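You operate a simulated robot arm through the tools that you are given. There is no shell and no other tool.

The job below is to be done with a simulated two-armed robot. You get a single attempt, and the scene is never put back.

Task
Shut the small laminator down: block into the white tray, red lever up, heat to cold, power off.

The check looks at the end state, three seconds after you hand in, the way a careful person would. Anything else that was tipped, shoved, dropped, spilled or broken makes it a failure.

Robot
Two 7-joint arms with fingered hands on one trunk that stands fixed in place. Base frame: the origin is at the foot of the trunk, x ahead of it, y to its left, z up; the work surface is at about z = 90. Lengths are in cm, angles in degrees, forces in N, time in s.
The left shoulder is at [7, 13.9, 113.3], the right one opposite. With the tool pointing down near the work surface each hand reaches from about 46 to 84 cm from the base axis, measured 20 degrees to its own side. Payload 3.9 kg a hand.
Tool frame (each hand has its own): the origin (TCP) lies between the finger pads and is the grasp point; the fingertips stand 2.9 cm ahead of it; z points along the fingers, y is the line along which they close. Largest opening 10 cm; the body of the gripper starts 3.4 cm behind the TCP. The gripper is a hand of 5 fingers: y runs from the thumb to the fingers, the wrist lies at [-1.5, -10.5, -17.7] in the tool frame, and closing takes about 1.5 s.
Orientation is that of the tool frame in the base frame, as a unit quaternion [w, x, y, z]. With the fingers straight down and the wrist toward the robot, the tool's x, y and z point along [0, 1, 0], [1, 0, 0] and [0, 0, -1] of the base frame.

Tools
- The arms move only by the tool step_arm. It takes "left_deltas", "right_deltas" or both (then of equal length, played together; a hand with none holds still); each is a list that holds one entry, the list of rows, each a list of 7 numbers: the shift along the tool's x, y, z in units of 100 mm (1.0 is 100 mm), then the turn, a rotation vector about the tool's x, y, z in units of 60 degrees (1.0 is 60 degrees), then the closure in counts, from 0 (fully open) to 255 (shut). In form: [[[tx, ty, tz, rx, ry, rz, fingers], ...]]. A call has 1 to 20 rows; each row is the pose to reach, as a shift and turn from the pose commanded when the call began, along the tool's axes at that moment. A call with a number of a shift or a turn outside -1 to 1 is refused whole. Rows are played at 5 a second. More than 5 cm and 8.6 degrees between two rows, or a gripper value outside its range, and nothing of the call is played. A pose out of reach is approached as far as the arm can. The call stops where the force on the tool passes 40 N (or 10 N more than at its start, if that is more) or the arm is blocked; 0.2 s more then pass. The fingers move at their own pace (about 15.3 cm/s each) and stop on an object; they squeeze with about 21 N. The grip force told is the motor's: it shows also when the fingers shut on nothing. Time passes only in rows, and 0.2 s behind the last, so rows that repeat a pose let the fingers close. The reply holds the time, the measured pose of the TCP, the force on the tool along the base axes, the opening and the grip force, in the units named above and with some noise, with the torque about the TCP (base axes, N m) and any sound that the robot's microphone picked up.
- Cameras (640 x 400 px; columns grow to the right, rows downward): "scene" is now at [13.59, 2.16, 145.78]; the picture's right is [0.24, -0.97, 0.00], its down [-0.53, -0.13, -0.84] and it looks along [0.81, 0.20, -0.55] (base axes); focal length 267 px, centre (320, 200). "left" rides on the left gripper at [-6.6, -8.6, -12.1] in its tool frame; the picture's right is [-0.76, -0.31, 0.58], its down [0.59, -0.70, 0.40] and it looks along [0.28, 0.64, 0.71] (tool axes); focal length 247 px, centre (320, 200). "right" rides on the right gripper at [6.6, -8.6, -12.1] in its tool frame; the picture's right is [-0.76, 0.31, -0.58], its down [-0.59, -0.70, 0.40] and it looks along [-0.28, 0.64, 0.71] (tool axes); focal length 247 px, centre (320, 200). There is no depth. A picture from a camera that has moved, and an enlarged one, comes with that camera's place and axes in the base frame and with its lens.
- capture(camera): a new picture of that camera. It takes no simulated time.
- slide_trunk(by): slides the trunk up (or, below 0, down) by that many cm; the arms and the scene camera ride with it, the base frame stays. It gives what a move gives, with no picture.
- hand_shape(shape, hand): the hand has 5 fingers and takes this shape, open, in about a second: jaw (thumb against the fingers, like two jaws); tri (thumb and two fingers); tip (a fingertip pinch); poke (one finger out to press); point (the index stretched); flat (the hand flat); cup (the hand cupped); fist (a fist). The gripper value then closes the fingers along that shape, each until it touches; the sizes above hold for jaw. It gives what a move gives, with no picture.
- aim_head(pan, tilt): turns the head with the scene camera to pan (to the left, within 86 degrees either way) and tilt (down, from -29 to 69), counted from straight ahead of the robot. It gives what a move gives.
- inspect(camera, box): a new picture of the part [left, top, right, bottom] of that camera's present view, enlarged. It takes no simulated time.
- close_job(): hands the job in; it is judged then, once.

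Places have to be worked out from the pictures, the camera data and where the tool is seen. Open the grippers and draw the arms clear of the work before you hand the job in, unless the task says otherwise.

The tools are called as a command line: name --argument value ..., lists and objects as JSON in quotes. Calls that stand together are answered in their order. step_arm: Moves the arms, as the interface text tells. Its arguments: {"type":"object","properties":{"left_deltas":{"type":"array"},"right_deltas":{"type":"array"}},"required":[]} The other tools are called the same way: slide_trunk (by) slides the trunk up or down; hand_shape (shape, hand) gives the hand a shape; aim_head (pan, tilt) turns the head that bears the scene camera; capture (camera) takes a picture; inspect (camera, box) takes an enlarged picture of a part of a camera's view; close_job () hands the job in.

At the start:

```text
clock: 0.0
left_eef_pos: [40.67, 21.17, 132.94]
left_tool_rot: [0.0, 0.667, 0.745, 0.0]
left_wrist_force: [0.3, -0.2, 0.7]
left_moment: [0.06, 0.02, 0.02]
left_grip_width: 9.98
left_gripper_force: 0.0
left_shape: jaw
right_eef_pos: [47.95, -13.89, 128.08]
right_tool_rot: [0.0, 0.665, 0.747, 0.0]
right_wrist_force: [-0.1, -0.2, 0.3]
right_moment: [-0.01, 0.0, -0.02]
right_grip_width: 9.96
right_gripper_force: 0.1
right_shape: jaw
trunk travel left (down, up): [-77.5, 6.5]
head pan, tilt: [13.6, 33.1]
```

scene: 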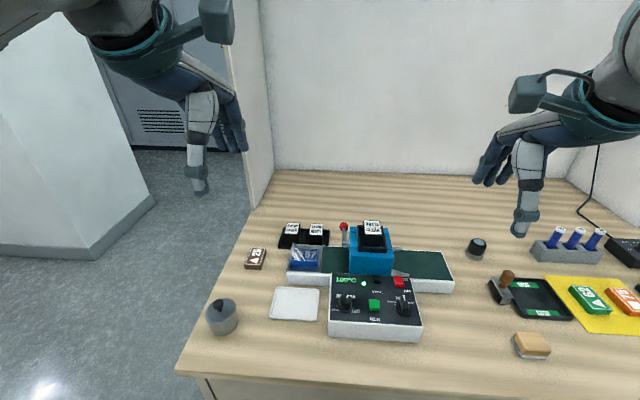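
right: 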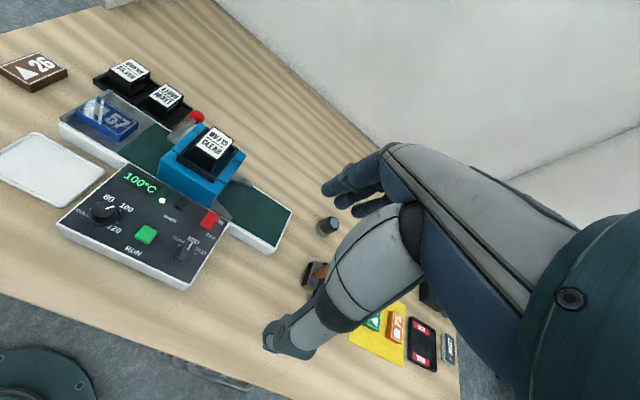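
left: 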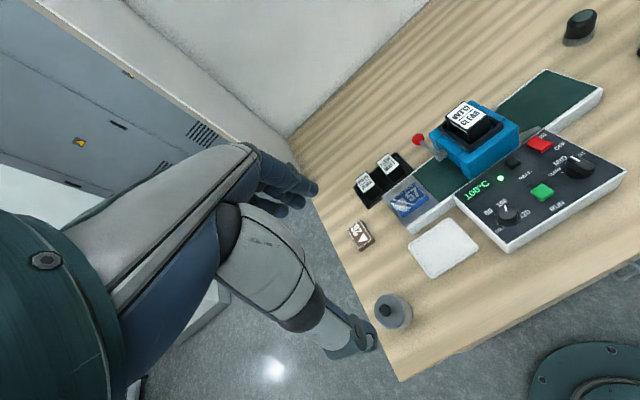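

The pictures show a laminator with a control panel, a blue press with a black block in it, a red lever behind, and a white tray in front. I'll enlarge these views before planning.

inspect --camera "scene" --box '[240, 200, 480, 350]'

inspect --camera "left" --box '[340, 60, 640, 290]'

inspect --camera "right" --box '[0, 40, 320, 300]'

```text
2.67 times, centred on (360, 275) of scene
camera zoom: at [13.59, 2.16, 145.78], right [0.24, -0.97, 0.0], down [-0.53, -0.13, -0.84], along [0.81, 0.2, -0.55], focal length 712 px, centre (213, 0)
```

zoom: 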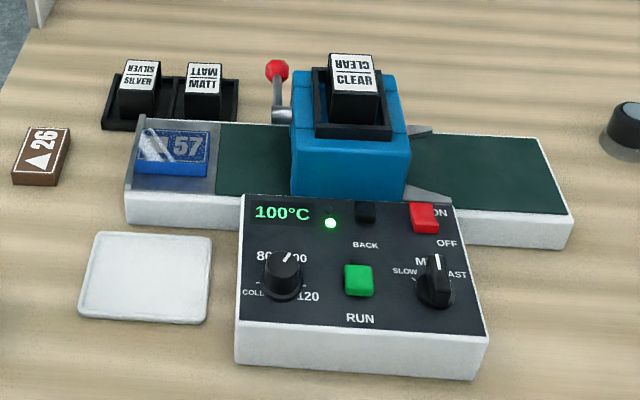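

```text
1.74 times, centred on (490, 175) of left
camera zoom: at [32.91, 13.67, 145.0], right [-0.22, -0.79, -0.58], down [-0.76, 0.51, -0.4], along [0.61, 0.35, -0.71], focal length 430 px, centre (24, 244)
```

zoom: 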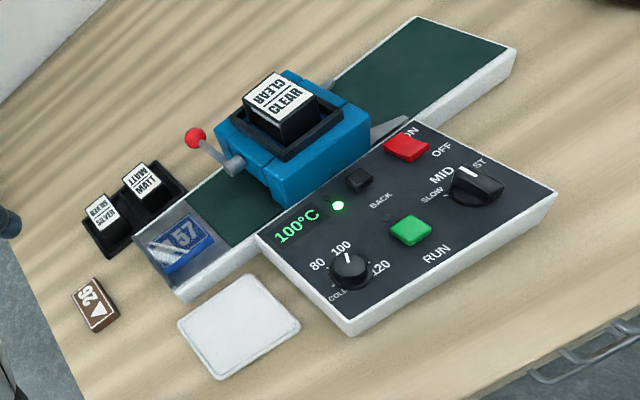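

```text
1.54 times, centred on (160, 170) of right
camera zoom: at [38.64, -8.29, 140.19], right [0.39, -0.72, 0.58], down [-0.63, -0.66, -0.4], along [0.67, -0.21, -0.71], focal length 380 px, centre (566, 246)
```

zoom: 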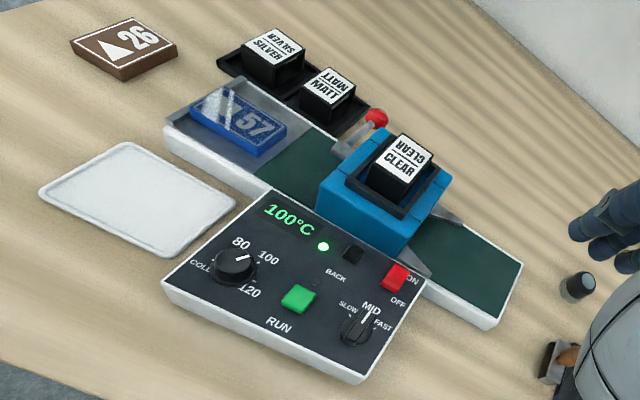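

The rays put the lever pivot near (63, 7.5, 101) and its red ball near (68.7, 9, 102), so it appears to point backward. I'll enlarge the details further.

inspect --camera "scene" --box '[280, 235, 344, 275]'

inspect --camera "left" --box '[380, 170, 444, 250]'

inspect --camera "right" --box '[50, 80, 146, 140]'

inspect --camera "scene" --box '[328, 210, 408, 260]'

inspect --camera "scene" --box '[325, 265, 429, 330]'

inspect --camera "left" --box '[400, 90, 528, 190]'

inspect --camera "right" --box '[150, 90, 262, 190]'

```text
10.00 times, centred on (312, 255) of scene
camera zoom: at [13.59, 2.16, 145.78], right [0.24, -0.97, 0.0], down [-0.53, -0.13, -0.84], along [0.81, 0.2, -0.55], focal length 2672 px, centre (400, -350)
```

zoom: 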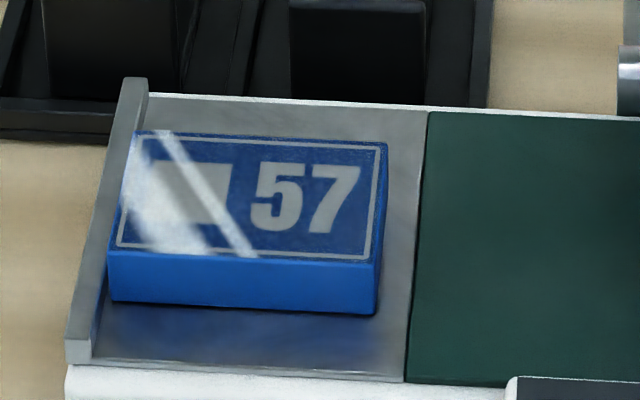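

```text
5.00 times, centred on (412, 210) of left
camera zoom: at [32.91, 13.67, 145.0], right [-0.22, -0.79, -0.58], down [-0.76, 0.51, -0.4], along [0.61, 0.35, -0.71], focal length 1235 px, centre (-140, 150)
```

zoom: 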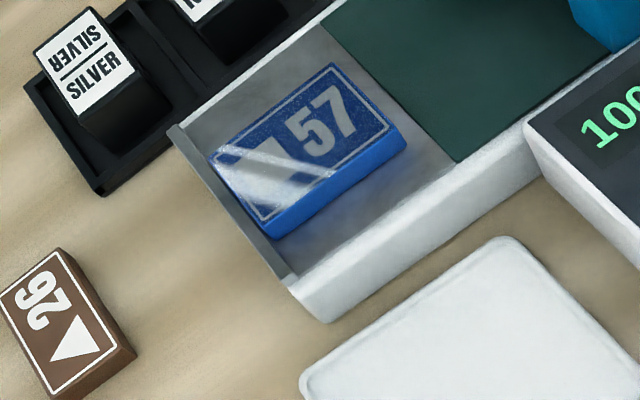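

```text
6.67 times, centred on (98, 110) of right
camera zoom: at [38.64, -8.29, 140.19], right [0.39, -0.72, 0.58], down [-0.63, -0.66, -0.4], along [0.67, -0.21, -0.71], focal length 1646 px, centre (1800, 800)
```

zoom: 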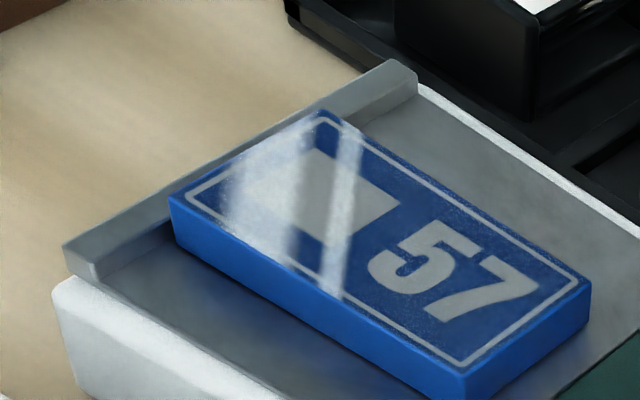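

```text
8.00 times, centred on (368, 235) of scene
camera zoom: at [13.59, 2.16, 145.78], right [0.24, -0.97, 0.0], down [-0.53, -0.13, -0.84], along [0.81, 0.2, -0.55], focal length 2138 px, centre (-64, -80)
```

zoom: 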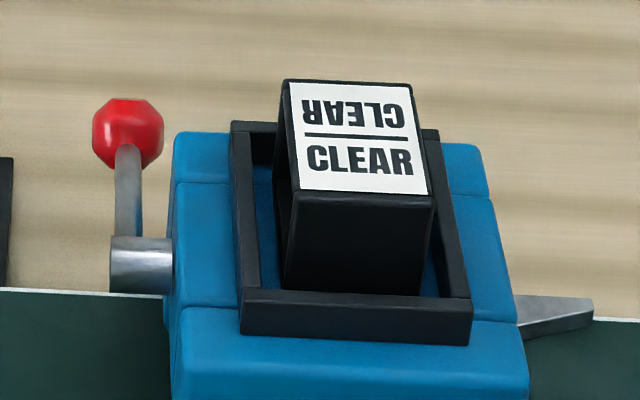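

```text
6.15 times, centred on (377, 298) of scene
camera zoom: at [13.59, 2.16, 145.78], right [0.24, -0.97, 0.0], down [-0.53, -0.13, -0.84], along [0.81, 0.2, -0.55], focal length 1644 px, centre (-31, -400)
```

zoom: 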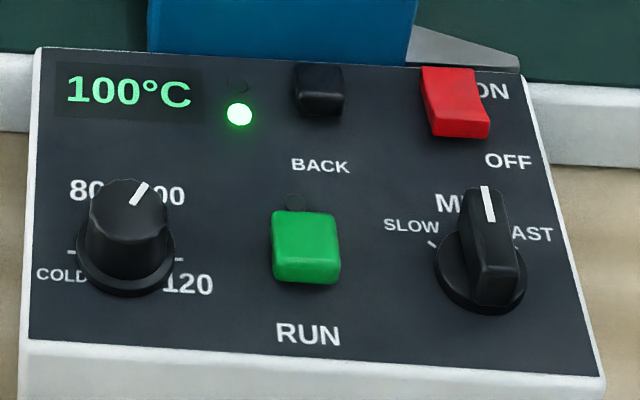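

```text
4.00 times, centred on (464, 140) of left
camera zoom: at [32.91, 13.67, 145.0], right [-0.22, -0.79, -0.58], down [-0.76, 0.51, -0.4], along [0.61, 0.35, -0.71], focal length 988 px, centre (-256, 440)
```

zoom: 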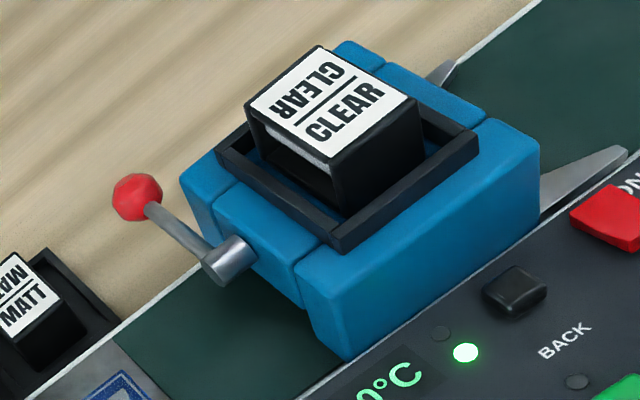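

```text
4.00 times, centred on (206, 140) of right
camera zoom: at [38.64, -8.29, 140.19], right [0.39, -0.72, 0.58], down [-0.63, -0.66, -0.4], along [0.67, -0.21, -0.71], focal length 988 px, centre (776, 440)
```

zoom: 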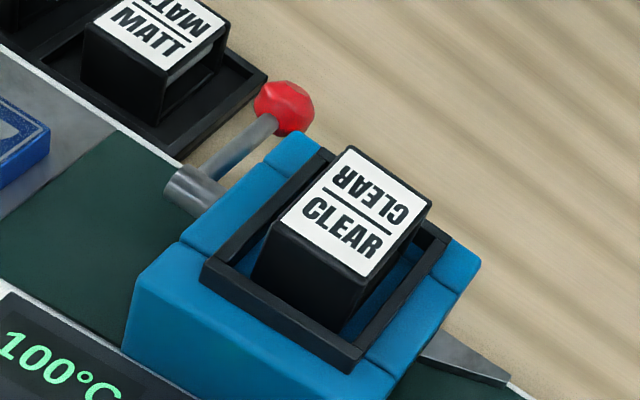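

The block is the laminated blue "57" on the steel carriage, and the lever lies about horizontal, pointing back from its pivot. Next I look at the hands and panel in detail to plan contacts.

inspect --camera "scene" --box '[440, 40, 640, 250]'

inspect --camera "left" --box '[460, 120, 630, 250]'

inspect --camera "right" --box '[50, 155, 240, 295]'

inspect --camera "scene" --box '[130, 60, 270, 200]'

```text
1.90 times, centred on (540, 145) of scene
camera zoom: at [13.59, 2.16, 145.78], right [0.24, -0.97, 0.0], down [-0.53, -0.13, -0.84], along [0.81, 0.2, -0.55], focal length 509 px, centre (-99, 305)
```

zoom: 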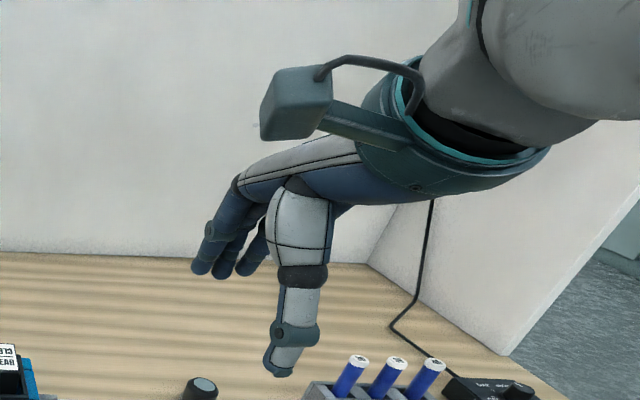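

```text
3.08 times, centred on (545, 185) of left
camera zoom: at [32.91, 13.67, 145.0], right [-0.22, -0.79, -0.58], down [-0.76, 0.51, -0.4], along [0.61, 0.35, -0.71], focal length 760 px, centre (-372, 246)
```

zoom: 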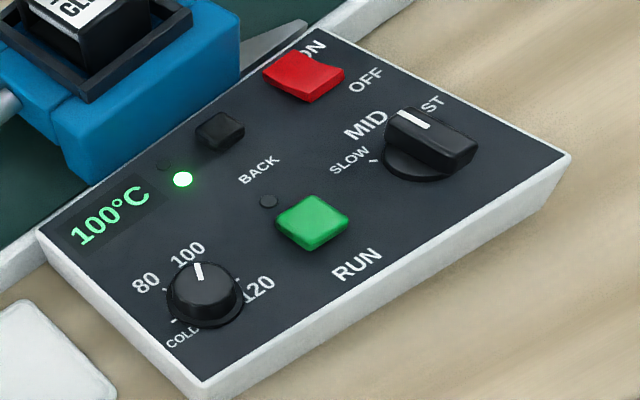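

```text
2.86 times, centred on (145, 225) of right
camera zoom: at [38.64, -8.29, 140.19], right [0.39, -0.72, 0.58], down [-0.63, -0.66, -0.4], along [0.67, -0.21, -0.71], focal length 706 px, centre (820, 129)
```

zoom: 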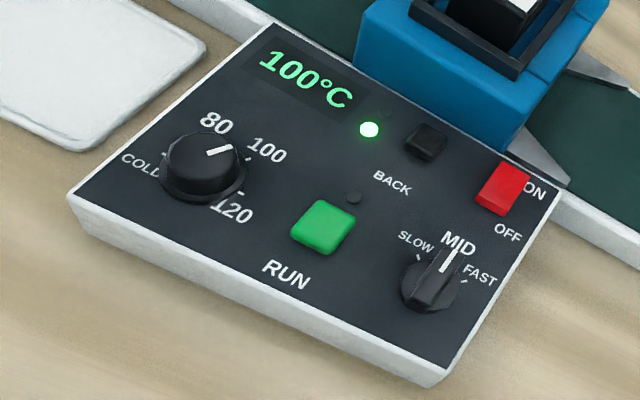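

```text
2.86 times, centred on (200, 130) of scene
camera zoom: at [13.59, 2.16, 145.78], right [0.24, -0.97, 0.0], down [-0.53, -0.13, -0.84], along [0.81, 0.2, -0.55], focal length 763 px, centre (663, 400)
```

zoom: 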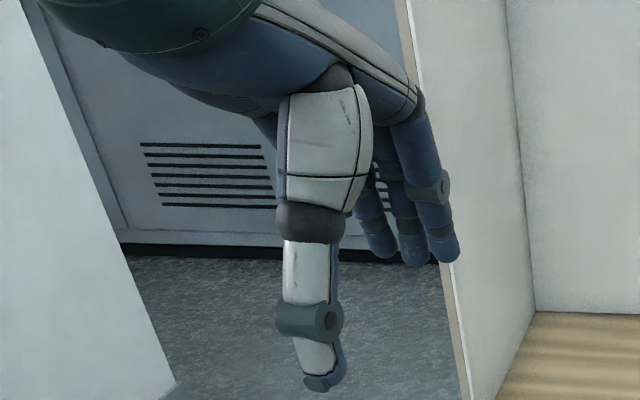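

Triangulating from the hand cameras: panel top is at z≈96.8 with a yaw of about 10°, the heat knob is at (48.5, 4.9), and the red switch at (56.7, -5.6). The blue block's top is at (59.9, 16.8, 98.1) and the tray centre at (50.2, 17). I bring the left hand halfway toward the block, turning it to match the yaw.

step_arm --left_deltas '[[[-0.08, 0.23, 0.25, 0, 0, -0.015, 0], [-0.17, 0.47, 0.5, 0, 0, -0.03, 0], [-0.25, 0.7, 0.75, 0, 0, -0.045, 0], [-0.33, 0.93, 1.0, 0, 0, -0.058, 0]]]'

capture --camera "left"

capture --camera "scene"

```text
clock: 1.0
left_eef_pos: [50.54, 18.68, 122.83]
left_tool_rot: [0.0, 0.643, 0.766, 0.001]
left_wrist_force: [0.5, 0.4, -1.0]
left_moment: [-0.03, 0.0, 0.0]
left_grip_width: 9.98
left_gripper_force: 0.0
left_shape: jaw
right_eef_pos: [48.05, -13.89, 128.09]
right_tool_rot: [-0.001, 0.666, 0.746, -0.001]
right_wrist_force: [-0.8, -0.6, -0.5]
right_moment: [-0.01, 0.02, -0.02]
right_grip_width: 9.98
right_gripper_force: 0.0
right_shape: jaw
trunk travel left (down, up): [-77.5, 6.5]
head pan, tilt: [13.6, 33.1]
```

```text
taken
camera left: at [43.22, 10.72, 134.99], right [-0.17, -0.8, -0.58], down [-0.79, 0.46, -0.4], along [0.58, 0.39, -0.71], focal length 247 px, centre (320, 200)
```

left: 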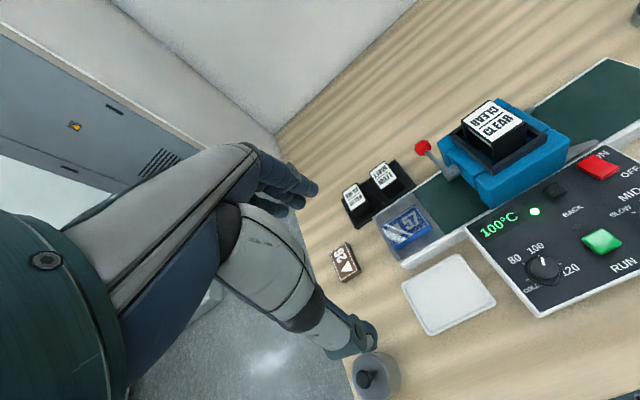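

```text
taken
camera scene: at [13.73, 2.06, 145.76], right [0.24, -0.97, 0.0], down [-0.53, -0.13, -0.84], along [0.81, 0.2, -0.55], focal length 267 px, centre (320, 200)
```

scene: 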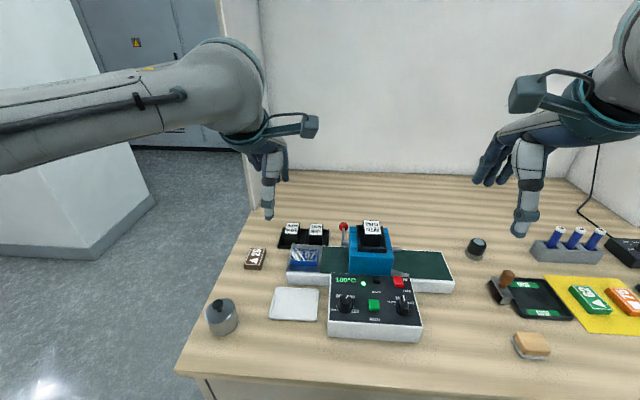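

The hand is aligned at a 10° yaw. I take close views of the block, lever and panel from this nearer vantage point.

inspect --camera "left" --box '[370, 190, 466, 280]'

inspect --camera "left" --box '[400, 90, 580, 210]'

inspect --camera "left" --box '[460, 130, 640, 320]'

inspect --camera "left" --box '[380, 230, 520, 350]'

```text
4.44 times, centred on (418, 235) of left
camera zoom: at [43.22, 10.72, 134.99], right [-0.17, -0.8, -0.58], down [-0.79, 0.46, -0.4], along [0.58, 0.39, -0.71], focal length 1098 px, centre (-116, 44)
```

zoom: 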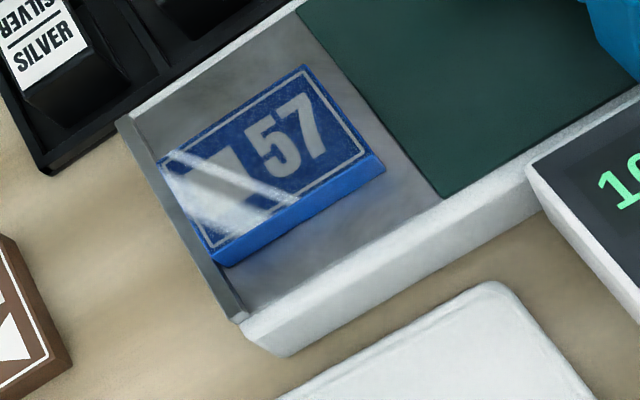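

```text
3.33 times, centred on (490, 150) of left
camera zoom: at [43.22, 10.72, 134.99], right [-0.17, -0.8, -0.58], down [-0.79, 0.46, -0.4], along [0.58, 0.39, -0.71], focal length 823 px, centre (-247, 367)
```

zoom: 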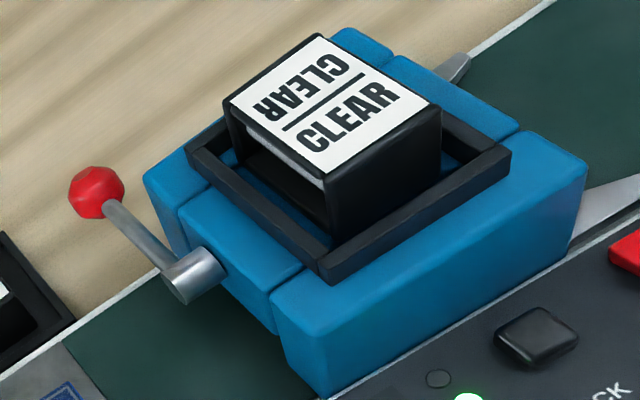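

```text
2.11 times, centred on (550, 225) of left
camera zoom: at [43.22, 10.72, 134.99], right [-0.17, -0.8, -0.58], down [-0.79, 0.46, -0.4], along [0.58, 0.39, -0.71], focal length 520 px, centre (-164, 147)
```

zoom: 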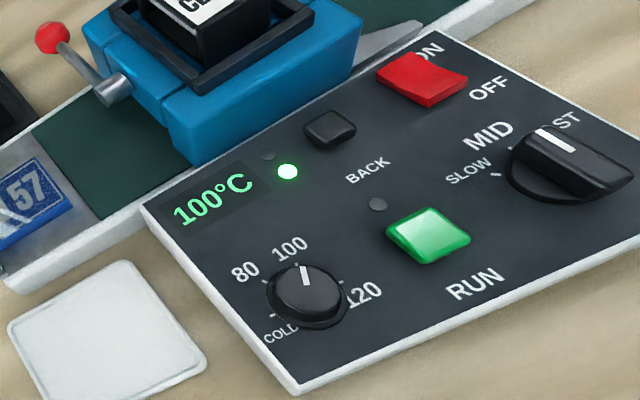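

```text
3.33 times, centred on (450, 290) of left
camera zoom: at [43.22, 10.72, 134.99], right [-0.17, -0.8, -0.58], down [-0.79, 0.46, -0.4], along [0.58, 0.39, -0.71], focal length 823 px, centre (-113, -100)
```

zoom: 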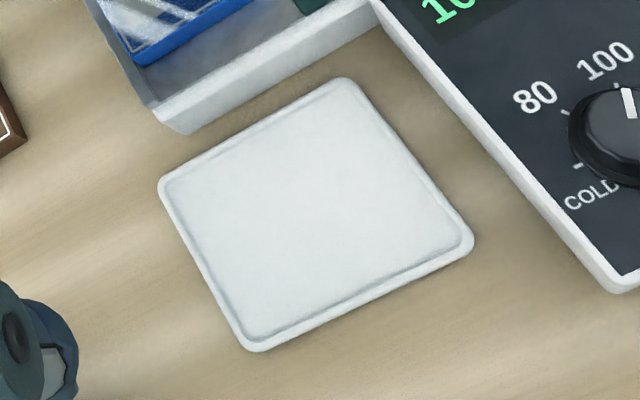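

The refined block centre is (60.1, 16.8) with its long side across the robot's view, and the carriage steel is around z 96.6. I move above it and partly close the fingers to see the opening.

step_arm --left_deltas '[[[-0.09, 0.23, 0.25, 0, 0, 0, 80], [-0.18, 0.46, 0.5, 0, 0, 0, 80], [-0.26, 0.69, 0.75, 0, 0, 0, 80], [-0.351, 0.909, 1.0, 0, 0, 0, 80], [-0.351, 0.909, 1.0, 0, 0, 0, 80]]]'

capture --camera "left"

inspect --camera "scene" --box '[220, 110, 420, 320]'

capture --camera "right"

```text
clock: 2.2
left_eef_pos: [59.81, 17.17, 113.05]
left_tool_rot: [0.001, 0.643, 0.766, 0.0]
left_wrist_force: [0.2, -0.2, -0.1]
left_moment: [-0.01, -0.02, -0.01]
left_grip_width: 6.89
left_gripper_force: 0.1
left_shape: jaw
right_eef_pos: [47.92, -13.66, 128.22]
right_tool_rot: [0.0, 0.666, 0.746, 0.0]
right_wrist_force: [-0.6, 0.5, 0.1]
right_moment: [-0.02, 0.0, 0.03]
right_grip_width: 9.99
right_gripper_force: 0.1
right_shape: jaw
trunk travel left (down, up): [-77.5, 6.5]
head pan, tilt: [13.6, 33.1]
```

```text
taken
camera left: at [52.41, 9.09, 125.09], right [-0.17, -0.8, -0.58], down [-0.79, 0.46, -0.4], along [0.58, 0.39, -0.71], focal length 247 px, centre (320, 200)
```

left: 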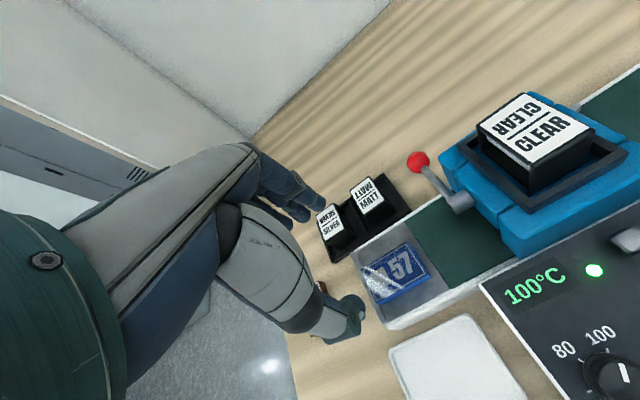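

```text
1.90 times, centred on (320, 215) of scene
camera zoom: at [13.48, 2.23, 145.79], right [0.24, -0.97, 0.0], down [-0.53, -0.13, -0.84], along [0.81, 0.2, -0.55], focal length 509 px, centre (320, 171)
```

zoom: 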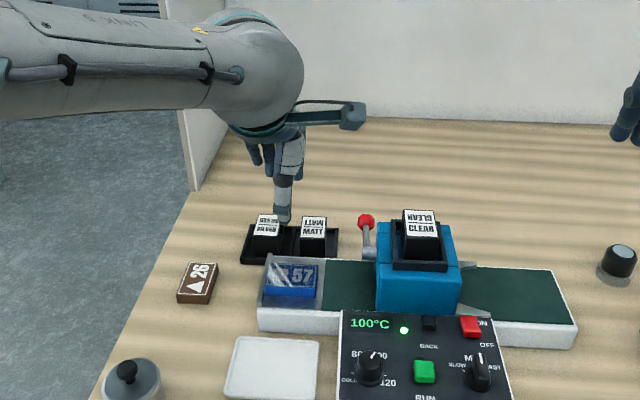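

```text
taken
camera right: at [38.53, -8.22, 140.23], right [0.39, -0.72, 0.58], down [-0.63, -0.66, -0.4], along [0.67, -0.21, -0.71], focal length 247 px, centre (320, 200)
```

right: 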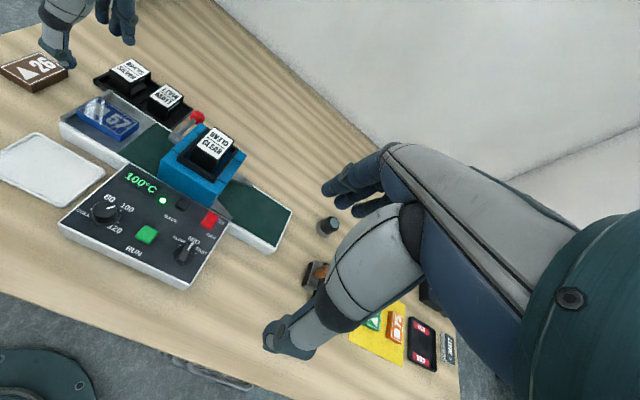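

The opening reads 6.9 cm and the thumb lies where predicted. I descend most of the way and look again.

step_arm --left_deltas '[[[-0.01, 0.02, 0.25, 0, 0, 0, 80], [-0.01, 0.02, 0.5, 0, 0, 0, 80], [-0.01, 0.02, 0.75, 0, 0, 0, 80], [-0.01, 0.02, 0.88, 0, 0, 0, 80], [-0.01, 0.02, 0.88, 0, 0, 0, 80]]]'

capture --camera "left"

inspect --camera "scene" --box '[260, 200, 380, 290]'

inspect --camera "right" --box '[40, 50, 200, 160]'

```text
clock: 3.4
left_eef_pos: [60.08, 17.14, 104.12]
left_tool_rot: [0.001, 0.643, 0.765, 0.0]
left_wrist_force: [1.4, 0.5, 0.1]
left_moment: [-0.02, -0.04, 0.0]
left_grip_width: 6.88
left_gripper_force: 0.1
left_shape: jaw
right_eef_pos: [47.97, -13.72, 128.23]
right_tool_rot: [0.0, 0.666, 0.746, 0.0]
right_wrist_force: [0.0, -0.8, -0.2]
right_moment: [0.01, -0.01, 0.01]
right_grip_width: 9.97
right_gripper_force: 0.1
right_shape: jaw
trunk travel left (down, up): [-77.5, 6.5]
head pan, tilt: [13.6, 33.1]
```

```text
taken
camera left: at [52.65, 9.11, 116.25], right [-0.17, -0.8, -0.58], down [-0.79, 0.46, -0.4], along [0.58, 0.39, -0.71], focal length 247 px, centre (320, 200)
```

left: 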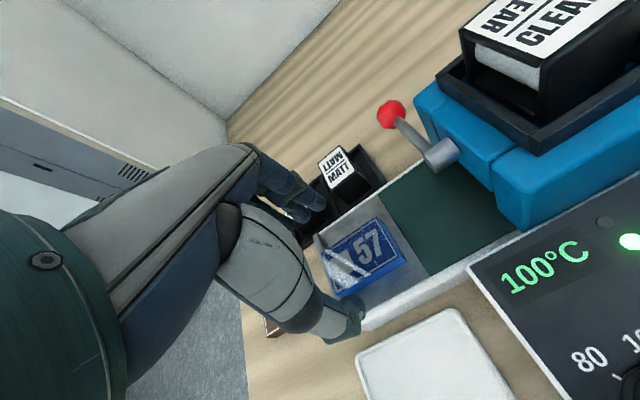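

```text
4.44 times, centred on (320, 245) of scene
camera zoom: at [13.55, 2.2, 145.78], right [0.24, -0.97, 0.0], down [-0.53, -0.13, -0.84], along [0.81, 0.2, -0.55], focal length 1188 px, centre (320, 0)
```

zoom: 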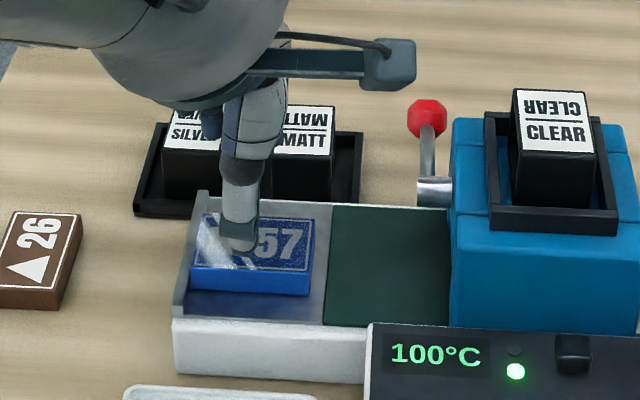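

```text
3.64 times, centred on (120, 105) of right
camera zoom: at [38.59, -8.25, 140.21], right [0.39, -0.72, 0.58], down [-0.63, -0.66, -0.4], along [0.67, -0.21, -0.71], focal length 898 px, centre (1047, 546)
```

zoom: 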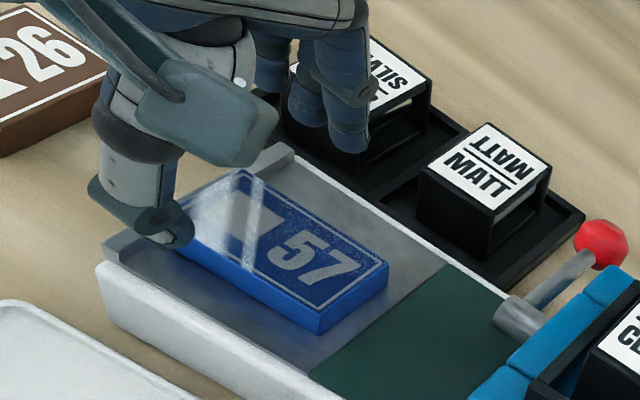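

Fingers straddle the block front-to-back, about 0.8 cm too far left of its centre. I shift right slightly and descend slowly so that the tips end just above the carriage.

step_arm --left_deltas '[[[-0.04, 0, 0.1, 0, 0, 0, 80], [-0.08, 0, 0.2, 0, 0, 0, 80], [-0.08, 0, 0.28, 0, 0, 0, 80], [-0.08, 0, 0.34, 0, 0, 0, 80], [-0.08, 0, 0.38, 0, 0, 0, 80], [-0.08, 0, 0.42, 0, 0, 0, 80], [-0.08, 0, 0.42, 0, 0, 0, 80]]]'

inspect --camera "scene" --box '[260, 200, 380, 290]'

inspect --camera "right" --box '[40, 50, 200, 160]'

inspect --camera "left" --box '[220, 140, 460, 360]'

```text
clock: 5.0
left_eef_pos: [60.23, 16.34, 99.74]
left_tool_rot: [0.0, 0.644, 0.765, 0.0]
left_wrist_force: [-0.3, -0.3, -0.6]
left_moment: [0.01, -0.03, 0.0]
left_grip_width: 6.88
left_gripper_force: 0.1
left_shape: jaw
right_eef_pos: [47.89, -13.81, 128.11]
right_tool_rot: [0.0, 0.666, 0.746, -0.001]
right_wrist_force: [-0.1, 0.0, 0.3]
right_moment: [-0.03, -0.04, -0.03]
right_grip_width: 9.99
right_gripper_force: 0.1
right_shape: jaw
trunk travel left (down, up): [-77.5, 6.5]
head pan, tilt: [13.6, 33.1]
```

```text
4.44 times, centred on (320, 245) of scene
camera zoom: at [13.58, 2.16, 145.78], right [0.24, -0.97, 0.0], down [-0.53, -0.13, -0.84], along [0.81, 0.2, -0.55], focal length 1188 px, centre (320, 0)
```

zoom: 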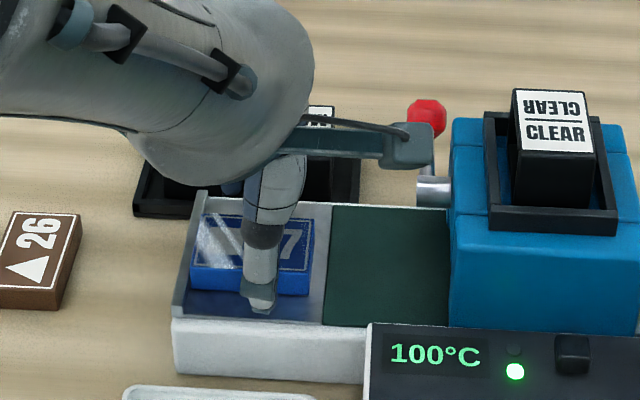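

```text
3.64 times, centred on (120, 105) of right
camera zoom: at [38.63, -8.29, 140.19], right [0.39, -0.72, 0.58], down [-0.63, -0.66, -0.4], along [0.67, -0.21, -0.71], focal length 898 px, centre (1047, 546)
```

zoom: 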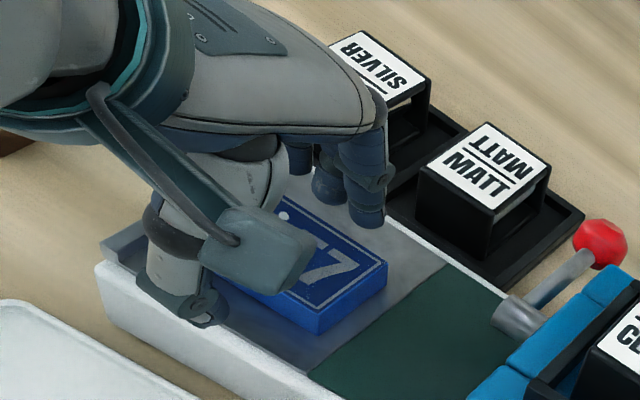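

```text
1.82 times, centred on (340, 250) of left
camera zoom: at [52.89, 8.22, 111.98], right [-0.17, -0.8, -0.58], down [-0.79, 0.46, -0.4], along [0.58, 0.39, -0.71], focal length 449 px, centre (284, 109)
```

zoom: 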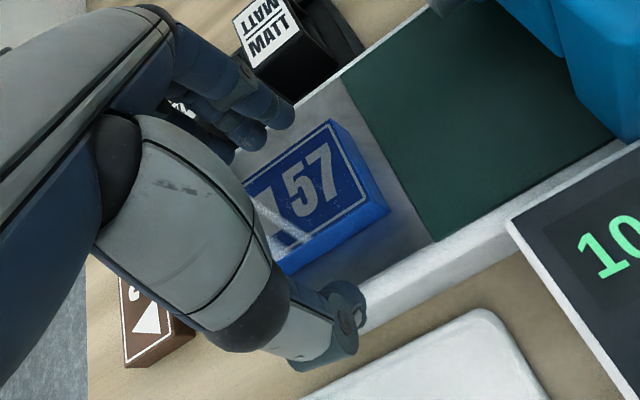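

No contact force and the fingers straddle the block. I close the fingers and let them settle.

step_arm --left_deltas '[[[0, 0, 0, 0, 0, 0, 120], [0, 0, 0, 0, 0, 0, 150], [0, 0, 0, 0, 0, 0, 200], [0, 0, 0, 0, 0, 0, 255], [0, 0, 0, 0, 0, 0, 255], [0, 0, 0, 0, 0, 0, 255], [0, 0, 0, 0, 0, 0, 255], [0, 0, 0, 0, 0, 0, 255]]]'

inspect --camera "left" --box '[220, 140, 460, 360]'

inspect --camera "right" --box '[40, 50, 200, 160]'

```text
clock: 6.8
left_eef_pos: [60.33, 16.23, 99.71]
left_tool_rot: [0.0, 0.643, 0.766, 0.001]
left_wrist_force: [0.1, -0.6, 0.2]
left_moment: [-0.02, 0.02, -0.04]
left_grip_width: 0.0
left_gripper_force: 20.9
left_shape: jaw
right_eef_pos: [47.97, -13.84, 128.04]
right_tool_rot: [0.0, 0.665, 0.746, 0.001]
right_wrist_force: [0.6, -0.1, -0.6]
right_moment: [-0.05, -0.02, -0.01]
right_grip_width: 9.99
right_gripper_force: 0.0
right_shape: jaw
trunk travel left (down, up): [-77.5, 6.5]
head pan, tilt: [13.6, 33.1]
```

```text
1.82 times, centred on (340, 250) of left
camera zoom: at [52.9, 8.21, 111.99], right [-0.17, -0.8, -0.58], down [-0.79, 0.46, -0.4], along [0.58, 0.39, -0.71], focal length 449 px, centre (284, 109)
```

zoom: 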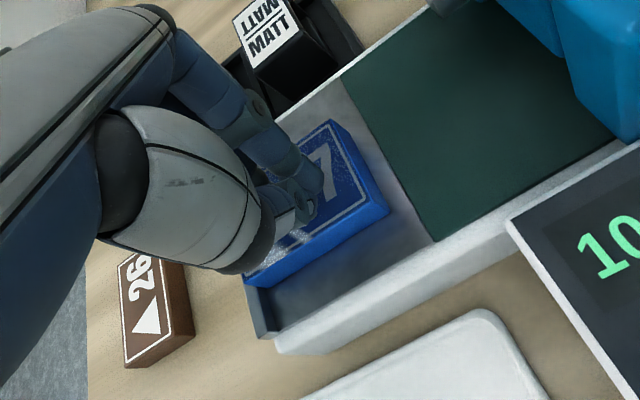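

```text
3.64 times, centred on (120, 105) of right
camera zoom: at [38.64, -8.29, 140.19], right [0.39, -0.72, 0.58], down [-0.63, -0.66, -0.4], along [0.67, -0.21, -0.71], focal length 898 px, centre (1047, 546)
```

zoom: 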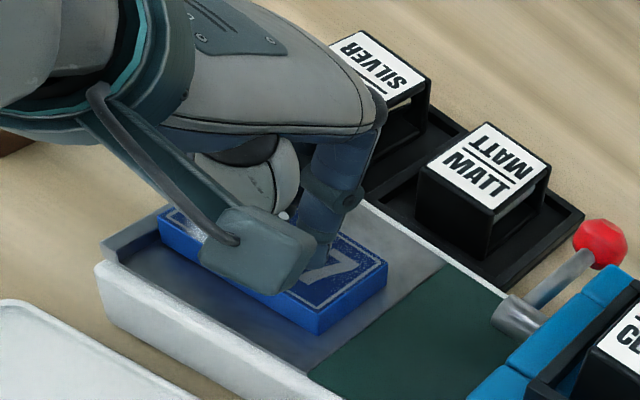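

The reading shows width 0: the fingertips rose as they curled and closed just above the block, which hasn't moved. I lift a little, open to about 4.7 cm and look at how high the tips sit at that opening.

step_arm --left_deltas '[[[0, 0, -0.1, 0, 0, 0, 255], [0, 0, -0.2, 0, 0, 0, 200], [0, 0, -0.2, 0, 0, 0, 135], [0, 0, -0.2, 0, 0, 0, 135], [0, 0, -0.2, 0, 0, 0, 135], [0, 0, -0.2, 0, 0, 0, 135]]]'

inspect --camera "left" --box '[220, 140, 460, 360]'

inspect --camera "right" --box '[40, 50, 200, 160]'

inspect --camera "scene" --box '[260, 200, 380, 290]'

```text
clock: 8.2
left_eef_pos: [60.32, 16.28, 101.79]
left_tool_rot: [0.0, 0.643, 0.766, 0.0]
left_wrist_force: [0.1, -0.6, 0.2]
left_moment: [0.03, 0.02, 0.04]
left_grip_width: 4.71
left_gripper_force: 0.0
left_shape: jaw
right_eef_pos: [48.0, -13.87, 128.09]
right_tool_rot: [0.0, 0.667, 0.745, 0.0]
right_wrist_force: [-0.2, -0.3, 0.0]
right_moment: [0.01, -0.01, 0.02]
right_grip_width: 9.97
right_gripper_force: 0.1
right_shape: jaw
trunk travel left (down, up): [-77.5, 6.5]
head pan, tilt: [13.6, 33.1]
```

```text
1.82 times, centred on (340, 250) of left
camera zoom: at [52.88, 8.28, 114.0], right [-0.17, -0.8, -0.58], down [-0.79, 0.46, -0.4], along [0.58, 0.39, -0.71], focal length 449 px, centre (284, 109)
```

zoom: 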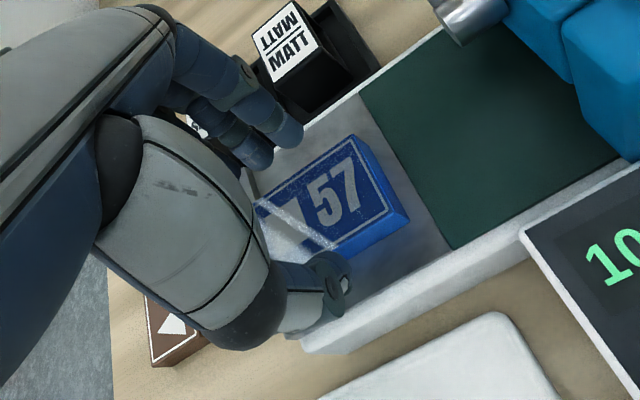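

```text
3.64 times, centred on (120, 105) of right
camera zoom: at [38.64, -8.29, 140.19], right [0.39, -0.72, 0.58], down [-0.63, -0.66, -0.4], along [0.67, -0.21, -0.71], focal length 898 px, centre (1047, 546)
```

zoom: 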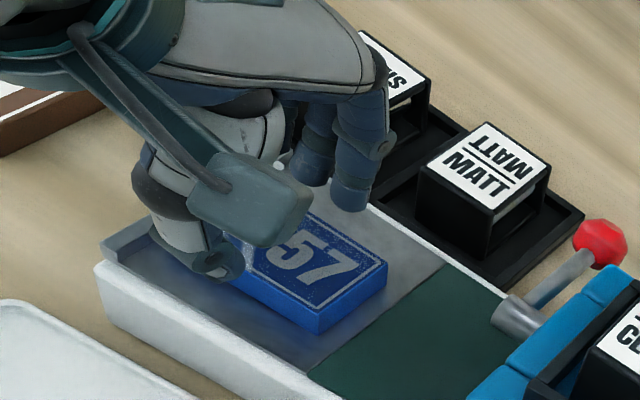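

```text
4.44 times, centred on (320, 245) of scene
camera zoom: at [13.6, 2.16, 145.77], right [0.24, -0.97, 0.0], down [-0.53, -0.13, -0.84], along [0.81, 0.2, -0.55], focal length 1188 px, centre (320, 0)
```

zoom: 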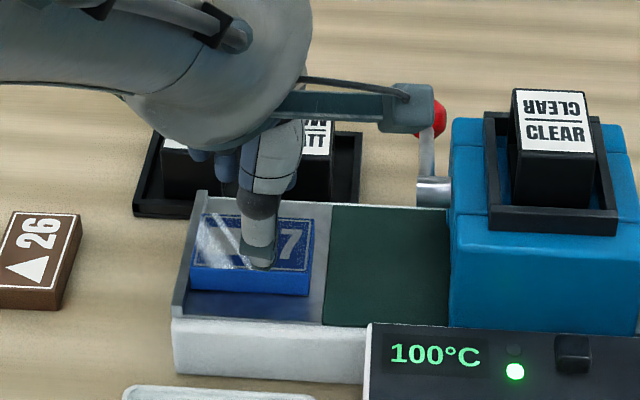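

At this opening the tips still project about 3 cm below the TCP, so I want to see how they rise as they close further. I close in stages here, above the block.

step_arm --left_deltas '[[[0, 0, -0.05, 0, 0, 0, 150], [0, 0, -0.1, 0, 0, 0, 158], [0, 0, -0.1, 0, 0, 0, 158]]]'

inspect --camera "right" --box '[40, 50, 200, 160]'

inspect --camera "scene" --box '[260, 200, 380, 290]'

step_arm --left_deltas '[[[0, 0, 0, 0, 0, 0, 190], [0, 0, 0, 0, 0, 0, 210], [0, 0, 0, 0, 0, 0, 210]]]'

inspect --camera "right" --box '[40, 50, 200, 160]'

inspect --camera "scene" --box '[260, 200, 380, 290]'

```text
clock: 9.0
left_eef_pos: [60.25, 16.25, 102.83]
left_tool_rot: [0.001, 0.643, 0.766, 0.0]
left_wrist_force: [-0.3, -0.2, 0.5]
left_moment: [0.01, 0.01, -0.02]
left_grip_width: 3.82
left_gripper_force: 0.2
left_shape: jaw
right_eef_pos: [47.95, -13.76, 128.03]
right_tool_rot: [0.0, 0.666, 0.746, 0.001]
right_wrist_force: [-0.5, -0.2, 0.3]
right_moment: [0.02, -0.01, 0.0]
right_grip_width: 9.97
right_gripper_force: 0.0
right_shape: jaw
trunk travel left (down, up): [-77.5, 6.5]
head pan, tilt: [13.6, 33.1]
```

```text
3.64 times, centred on (120, 105) of right
camera zoom: at [38.65, -8.29, 140.19], right [0.39, -0.72, 0.58], down [-0.63, -0.66, -0.4], along [0.67, -0.21, -0.71], focal length 898 px, centre (1047, 546)
```

zoom: 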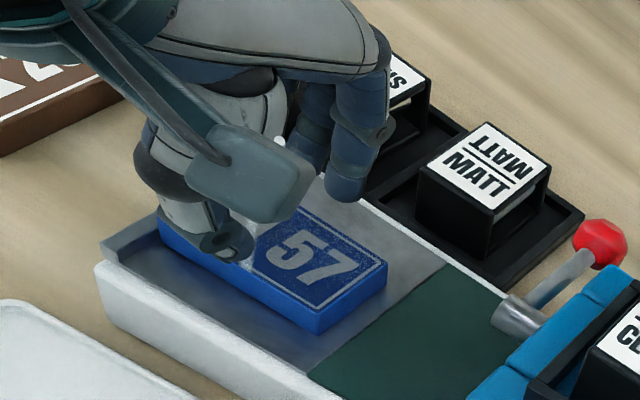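

```text
4.44 times, centred on (320, 245) of scene
camera zoom: at [13.6, 2.16, 145.77], right [0.24, -0.97, 0.0], down [-0.53, -0.13, -0.84], along [0.81, 0.2, -0.55], focal length 1188 px, centre (320, 0)
```

zoom: 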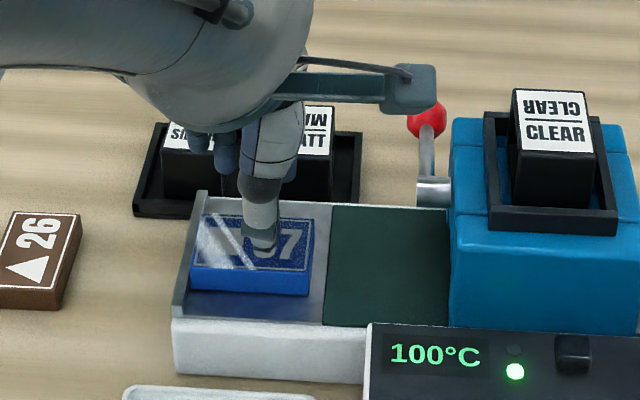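

```text
clock: 9.8
left_eef_pos: [60.29, 16.26, 102.82]
left_tool_rot: [0.0, 0.644, 0.765, 0.0]
left_wrist_force: [0.1, -0.2, -0.4]
left_moment: [0.01, 0.03, -0.01]
left_grip_width: 1.79
left_gripper_force: 0.1
left_shape: jaw
right_eef_pos: [48.0, -13.76, 128.09]
right_tool_rot: [0.0, 0.666, 0.746, -0.001]
right_wrist_force: [1.4, -0.7, 0.6]
right_moment: [0.03, -0.03, 0.0]
right_grip_width: 9.97
right_gripper_force: 0.1
right_shape: jaw
trunk travel left (down, up): [-77.5, 6.5]
head pan, tilt: [13.6, 33.1]
```

```text
3.64 times, centred on (120, 105) of right
camera zoom: at [38.63, -8.29, 140.19], right [0.39, -0.72, 0.58], down [-0.63, -0.66, -0.4], along [0.67, -0.21, -0.71], focal length 898 px, centre (1047, 546)
```

zoom: 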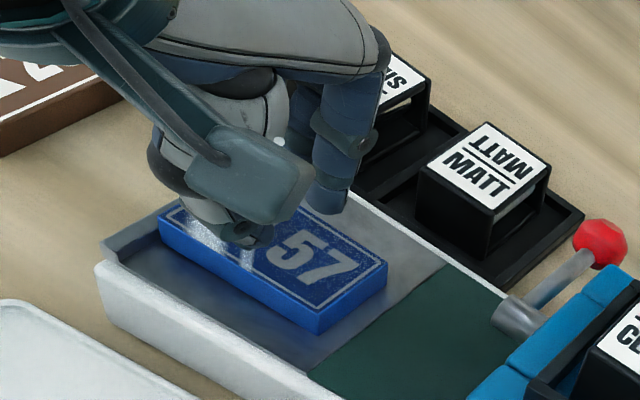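

```text
4.44 times, centred on (320, 245) of scene
camera zoom: at [13.59, 2.16, 145.78], right [0.24, -0.97, 0.0], down [-0.53, -0.13, -0.84], along [0.81, 0.2, -0.55], focal length 1188 px, centre (320, 0)
```

zoom: 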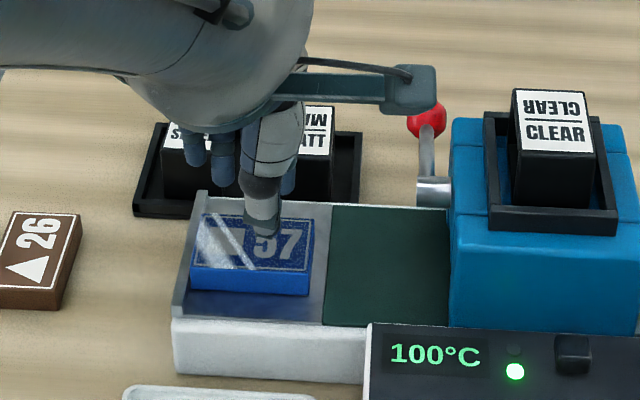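

The tips stay about 2.9 cm below the TCP over this range, so my grasp was just too shallow on the block's upper edge. I reopen to about 5.5 cm and descend until the tips are nearly on the steel, watching the force.

step_arm --left_deltas '[[[0, 0, 0, 0, 0, 0, 150], [0, 0, 0, 0, 0, 0, 113], [0, 0, 0, 0, 0, 0, 113], [0, 0, 0.1, 0, 0, 0, 113], [0, 0, 0.2, 0, 0, 0, 113], [0, 0, 0.27, 0, 0, 0, 113], [0, 0, 0.31, 0, 0, 0, 113], [0, 0, 0.33, 0, 0, 0, 113], [0, 0, 0.35, 0, 0, 0, 113]]]'

inspect --camera "right" --box '[40, 50, 200, 160]'

inspect --camera "scene" --box '[280, 230, 344, 280]'

inspect --camera "left" --box '[260, 170, 440, 340]'

```text
clock: 11.8
left_eef_pos: [60.28, 16.48, 99.16]
left_tool_rot: [-0.001, 0.643, 0.766, 0.0]
left_wrist_force: [0.4, 0.6, 0.2]
left_moment: [-0.02, 0.02, 0.02]
left_grip_width: 5.56
left_gripper_force: 0.0
left_shape: jaw
right_eef_pos: [47.93, -13.77, 127.96]
right_tool_rot: [0.0, 0.666, 0.746, 0.0]
right_wrist_force: [0.1, 0.0, -0.5]
right_moment: [0.0, -0.03, -0.03]
right_grip_width: 9.97
right_gripper_force: 0.2
right_shape: jaw
trunk travel left (down, up): [-77.5, 6.5]
head pan, tilt: [13.6, 33.1]
```

```text
3.64 times, centred on (120, 105) of right
camera zoom: at [38.64, -8.29, 140.19], right [0.39, -0.72, 0.58], down [-0.63, -0.66, -0.4], along [0.67, -0.21, -0.71], focal length 898 px, centre (1047, 546)
```

zoom: 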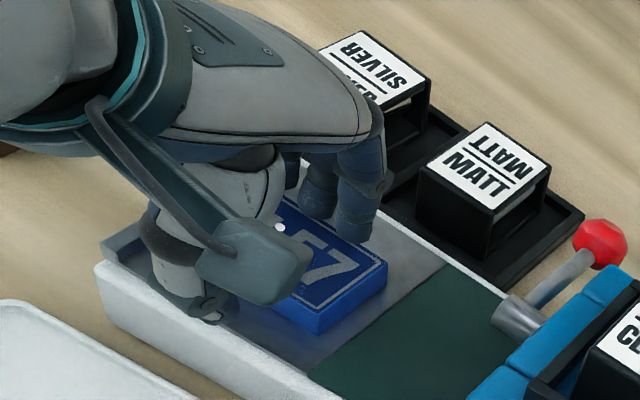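

```text
8.00 times, centred on (312, 255) of scene
camera zoom: at [13.6, 2.16, 145.77], right [0.24, -0.97, 0.0], down [-0.53, -0.13, -0.84], along [0.81, 0.2, -0.55], focal length 2138 px, centre (384, -240)
```

zoom: 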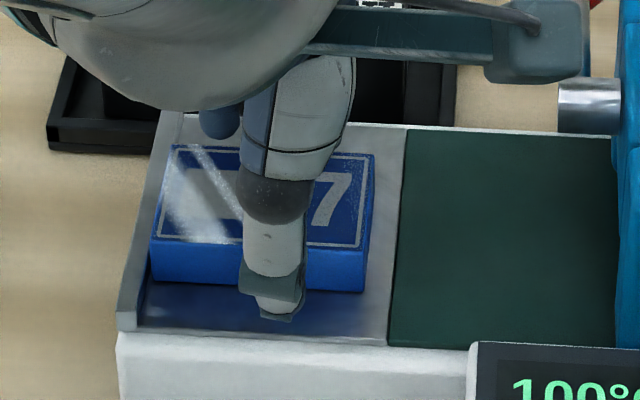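

```text
2.35 times, centred on (350, 255) of left
camera zoom: at [52.85, 8.31, 111.42], right [-0.17, -0.8, -0.58], down [-0.79, 0.46, -0.4], along [0.58, 0.39, -0.71], focal length 581 px, centre (249, 71)
```

zoom: 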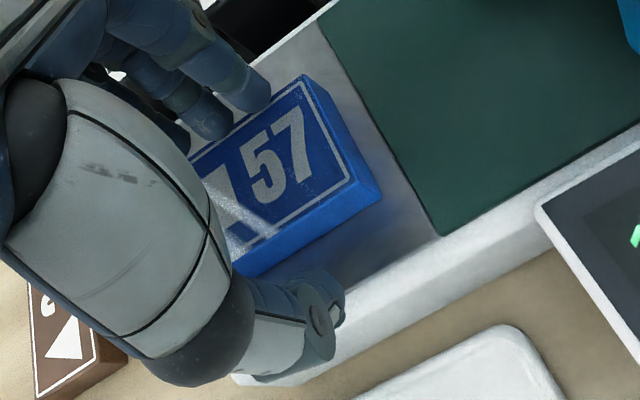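

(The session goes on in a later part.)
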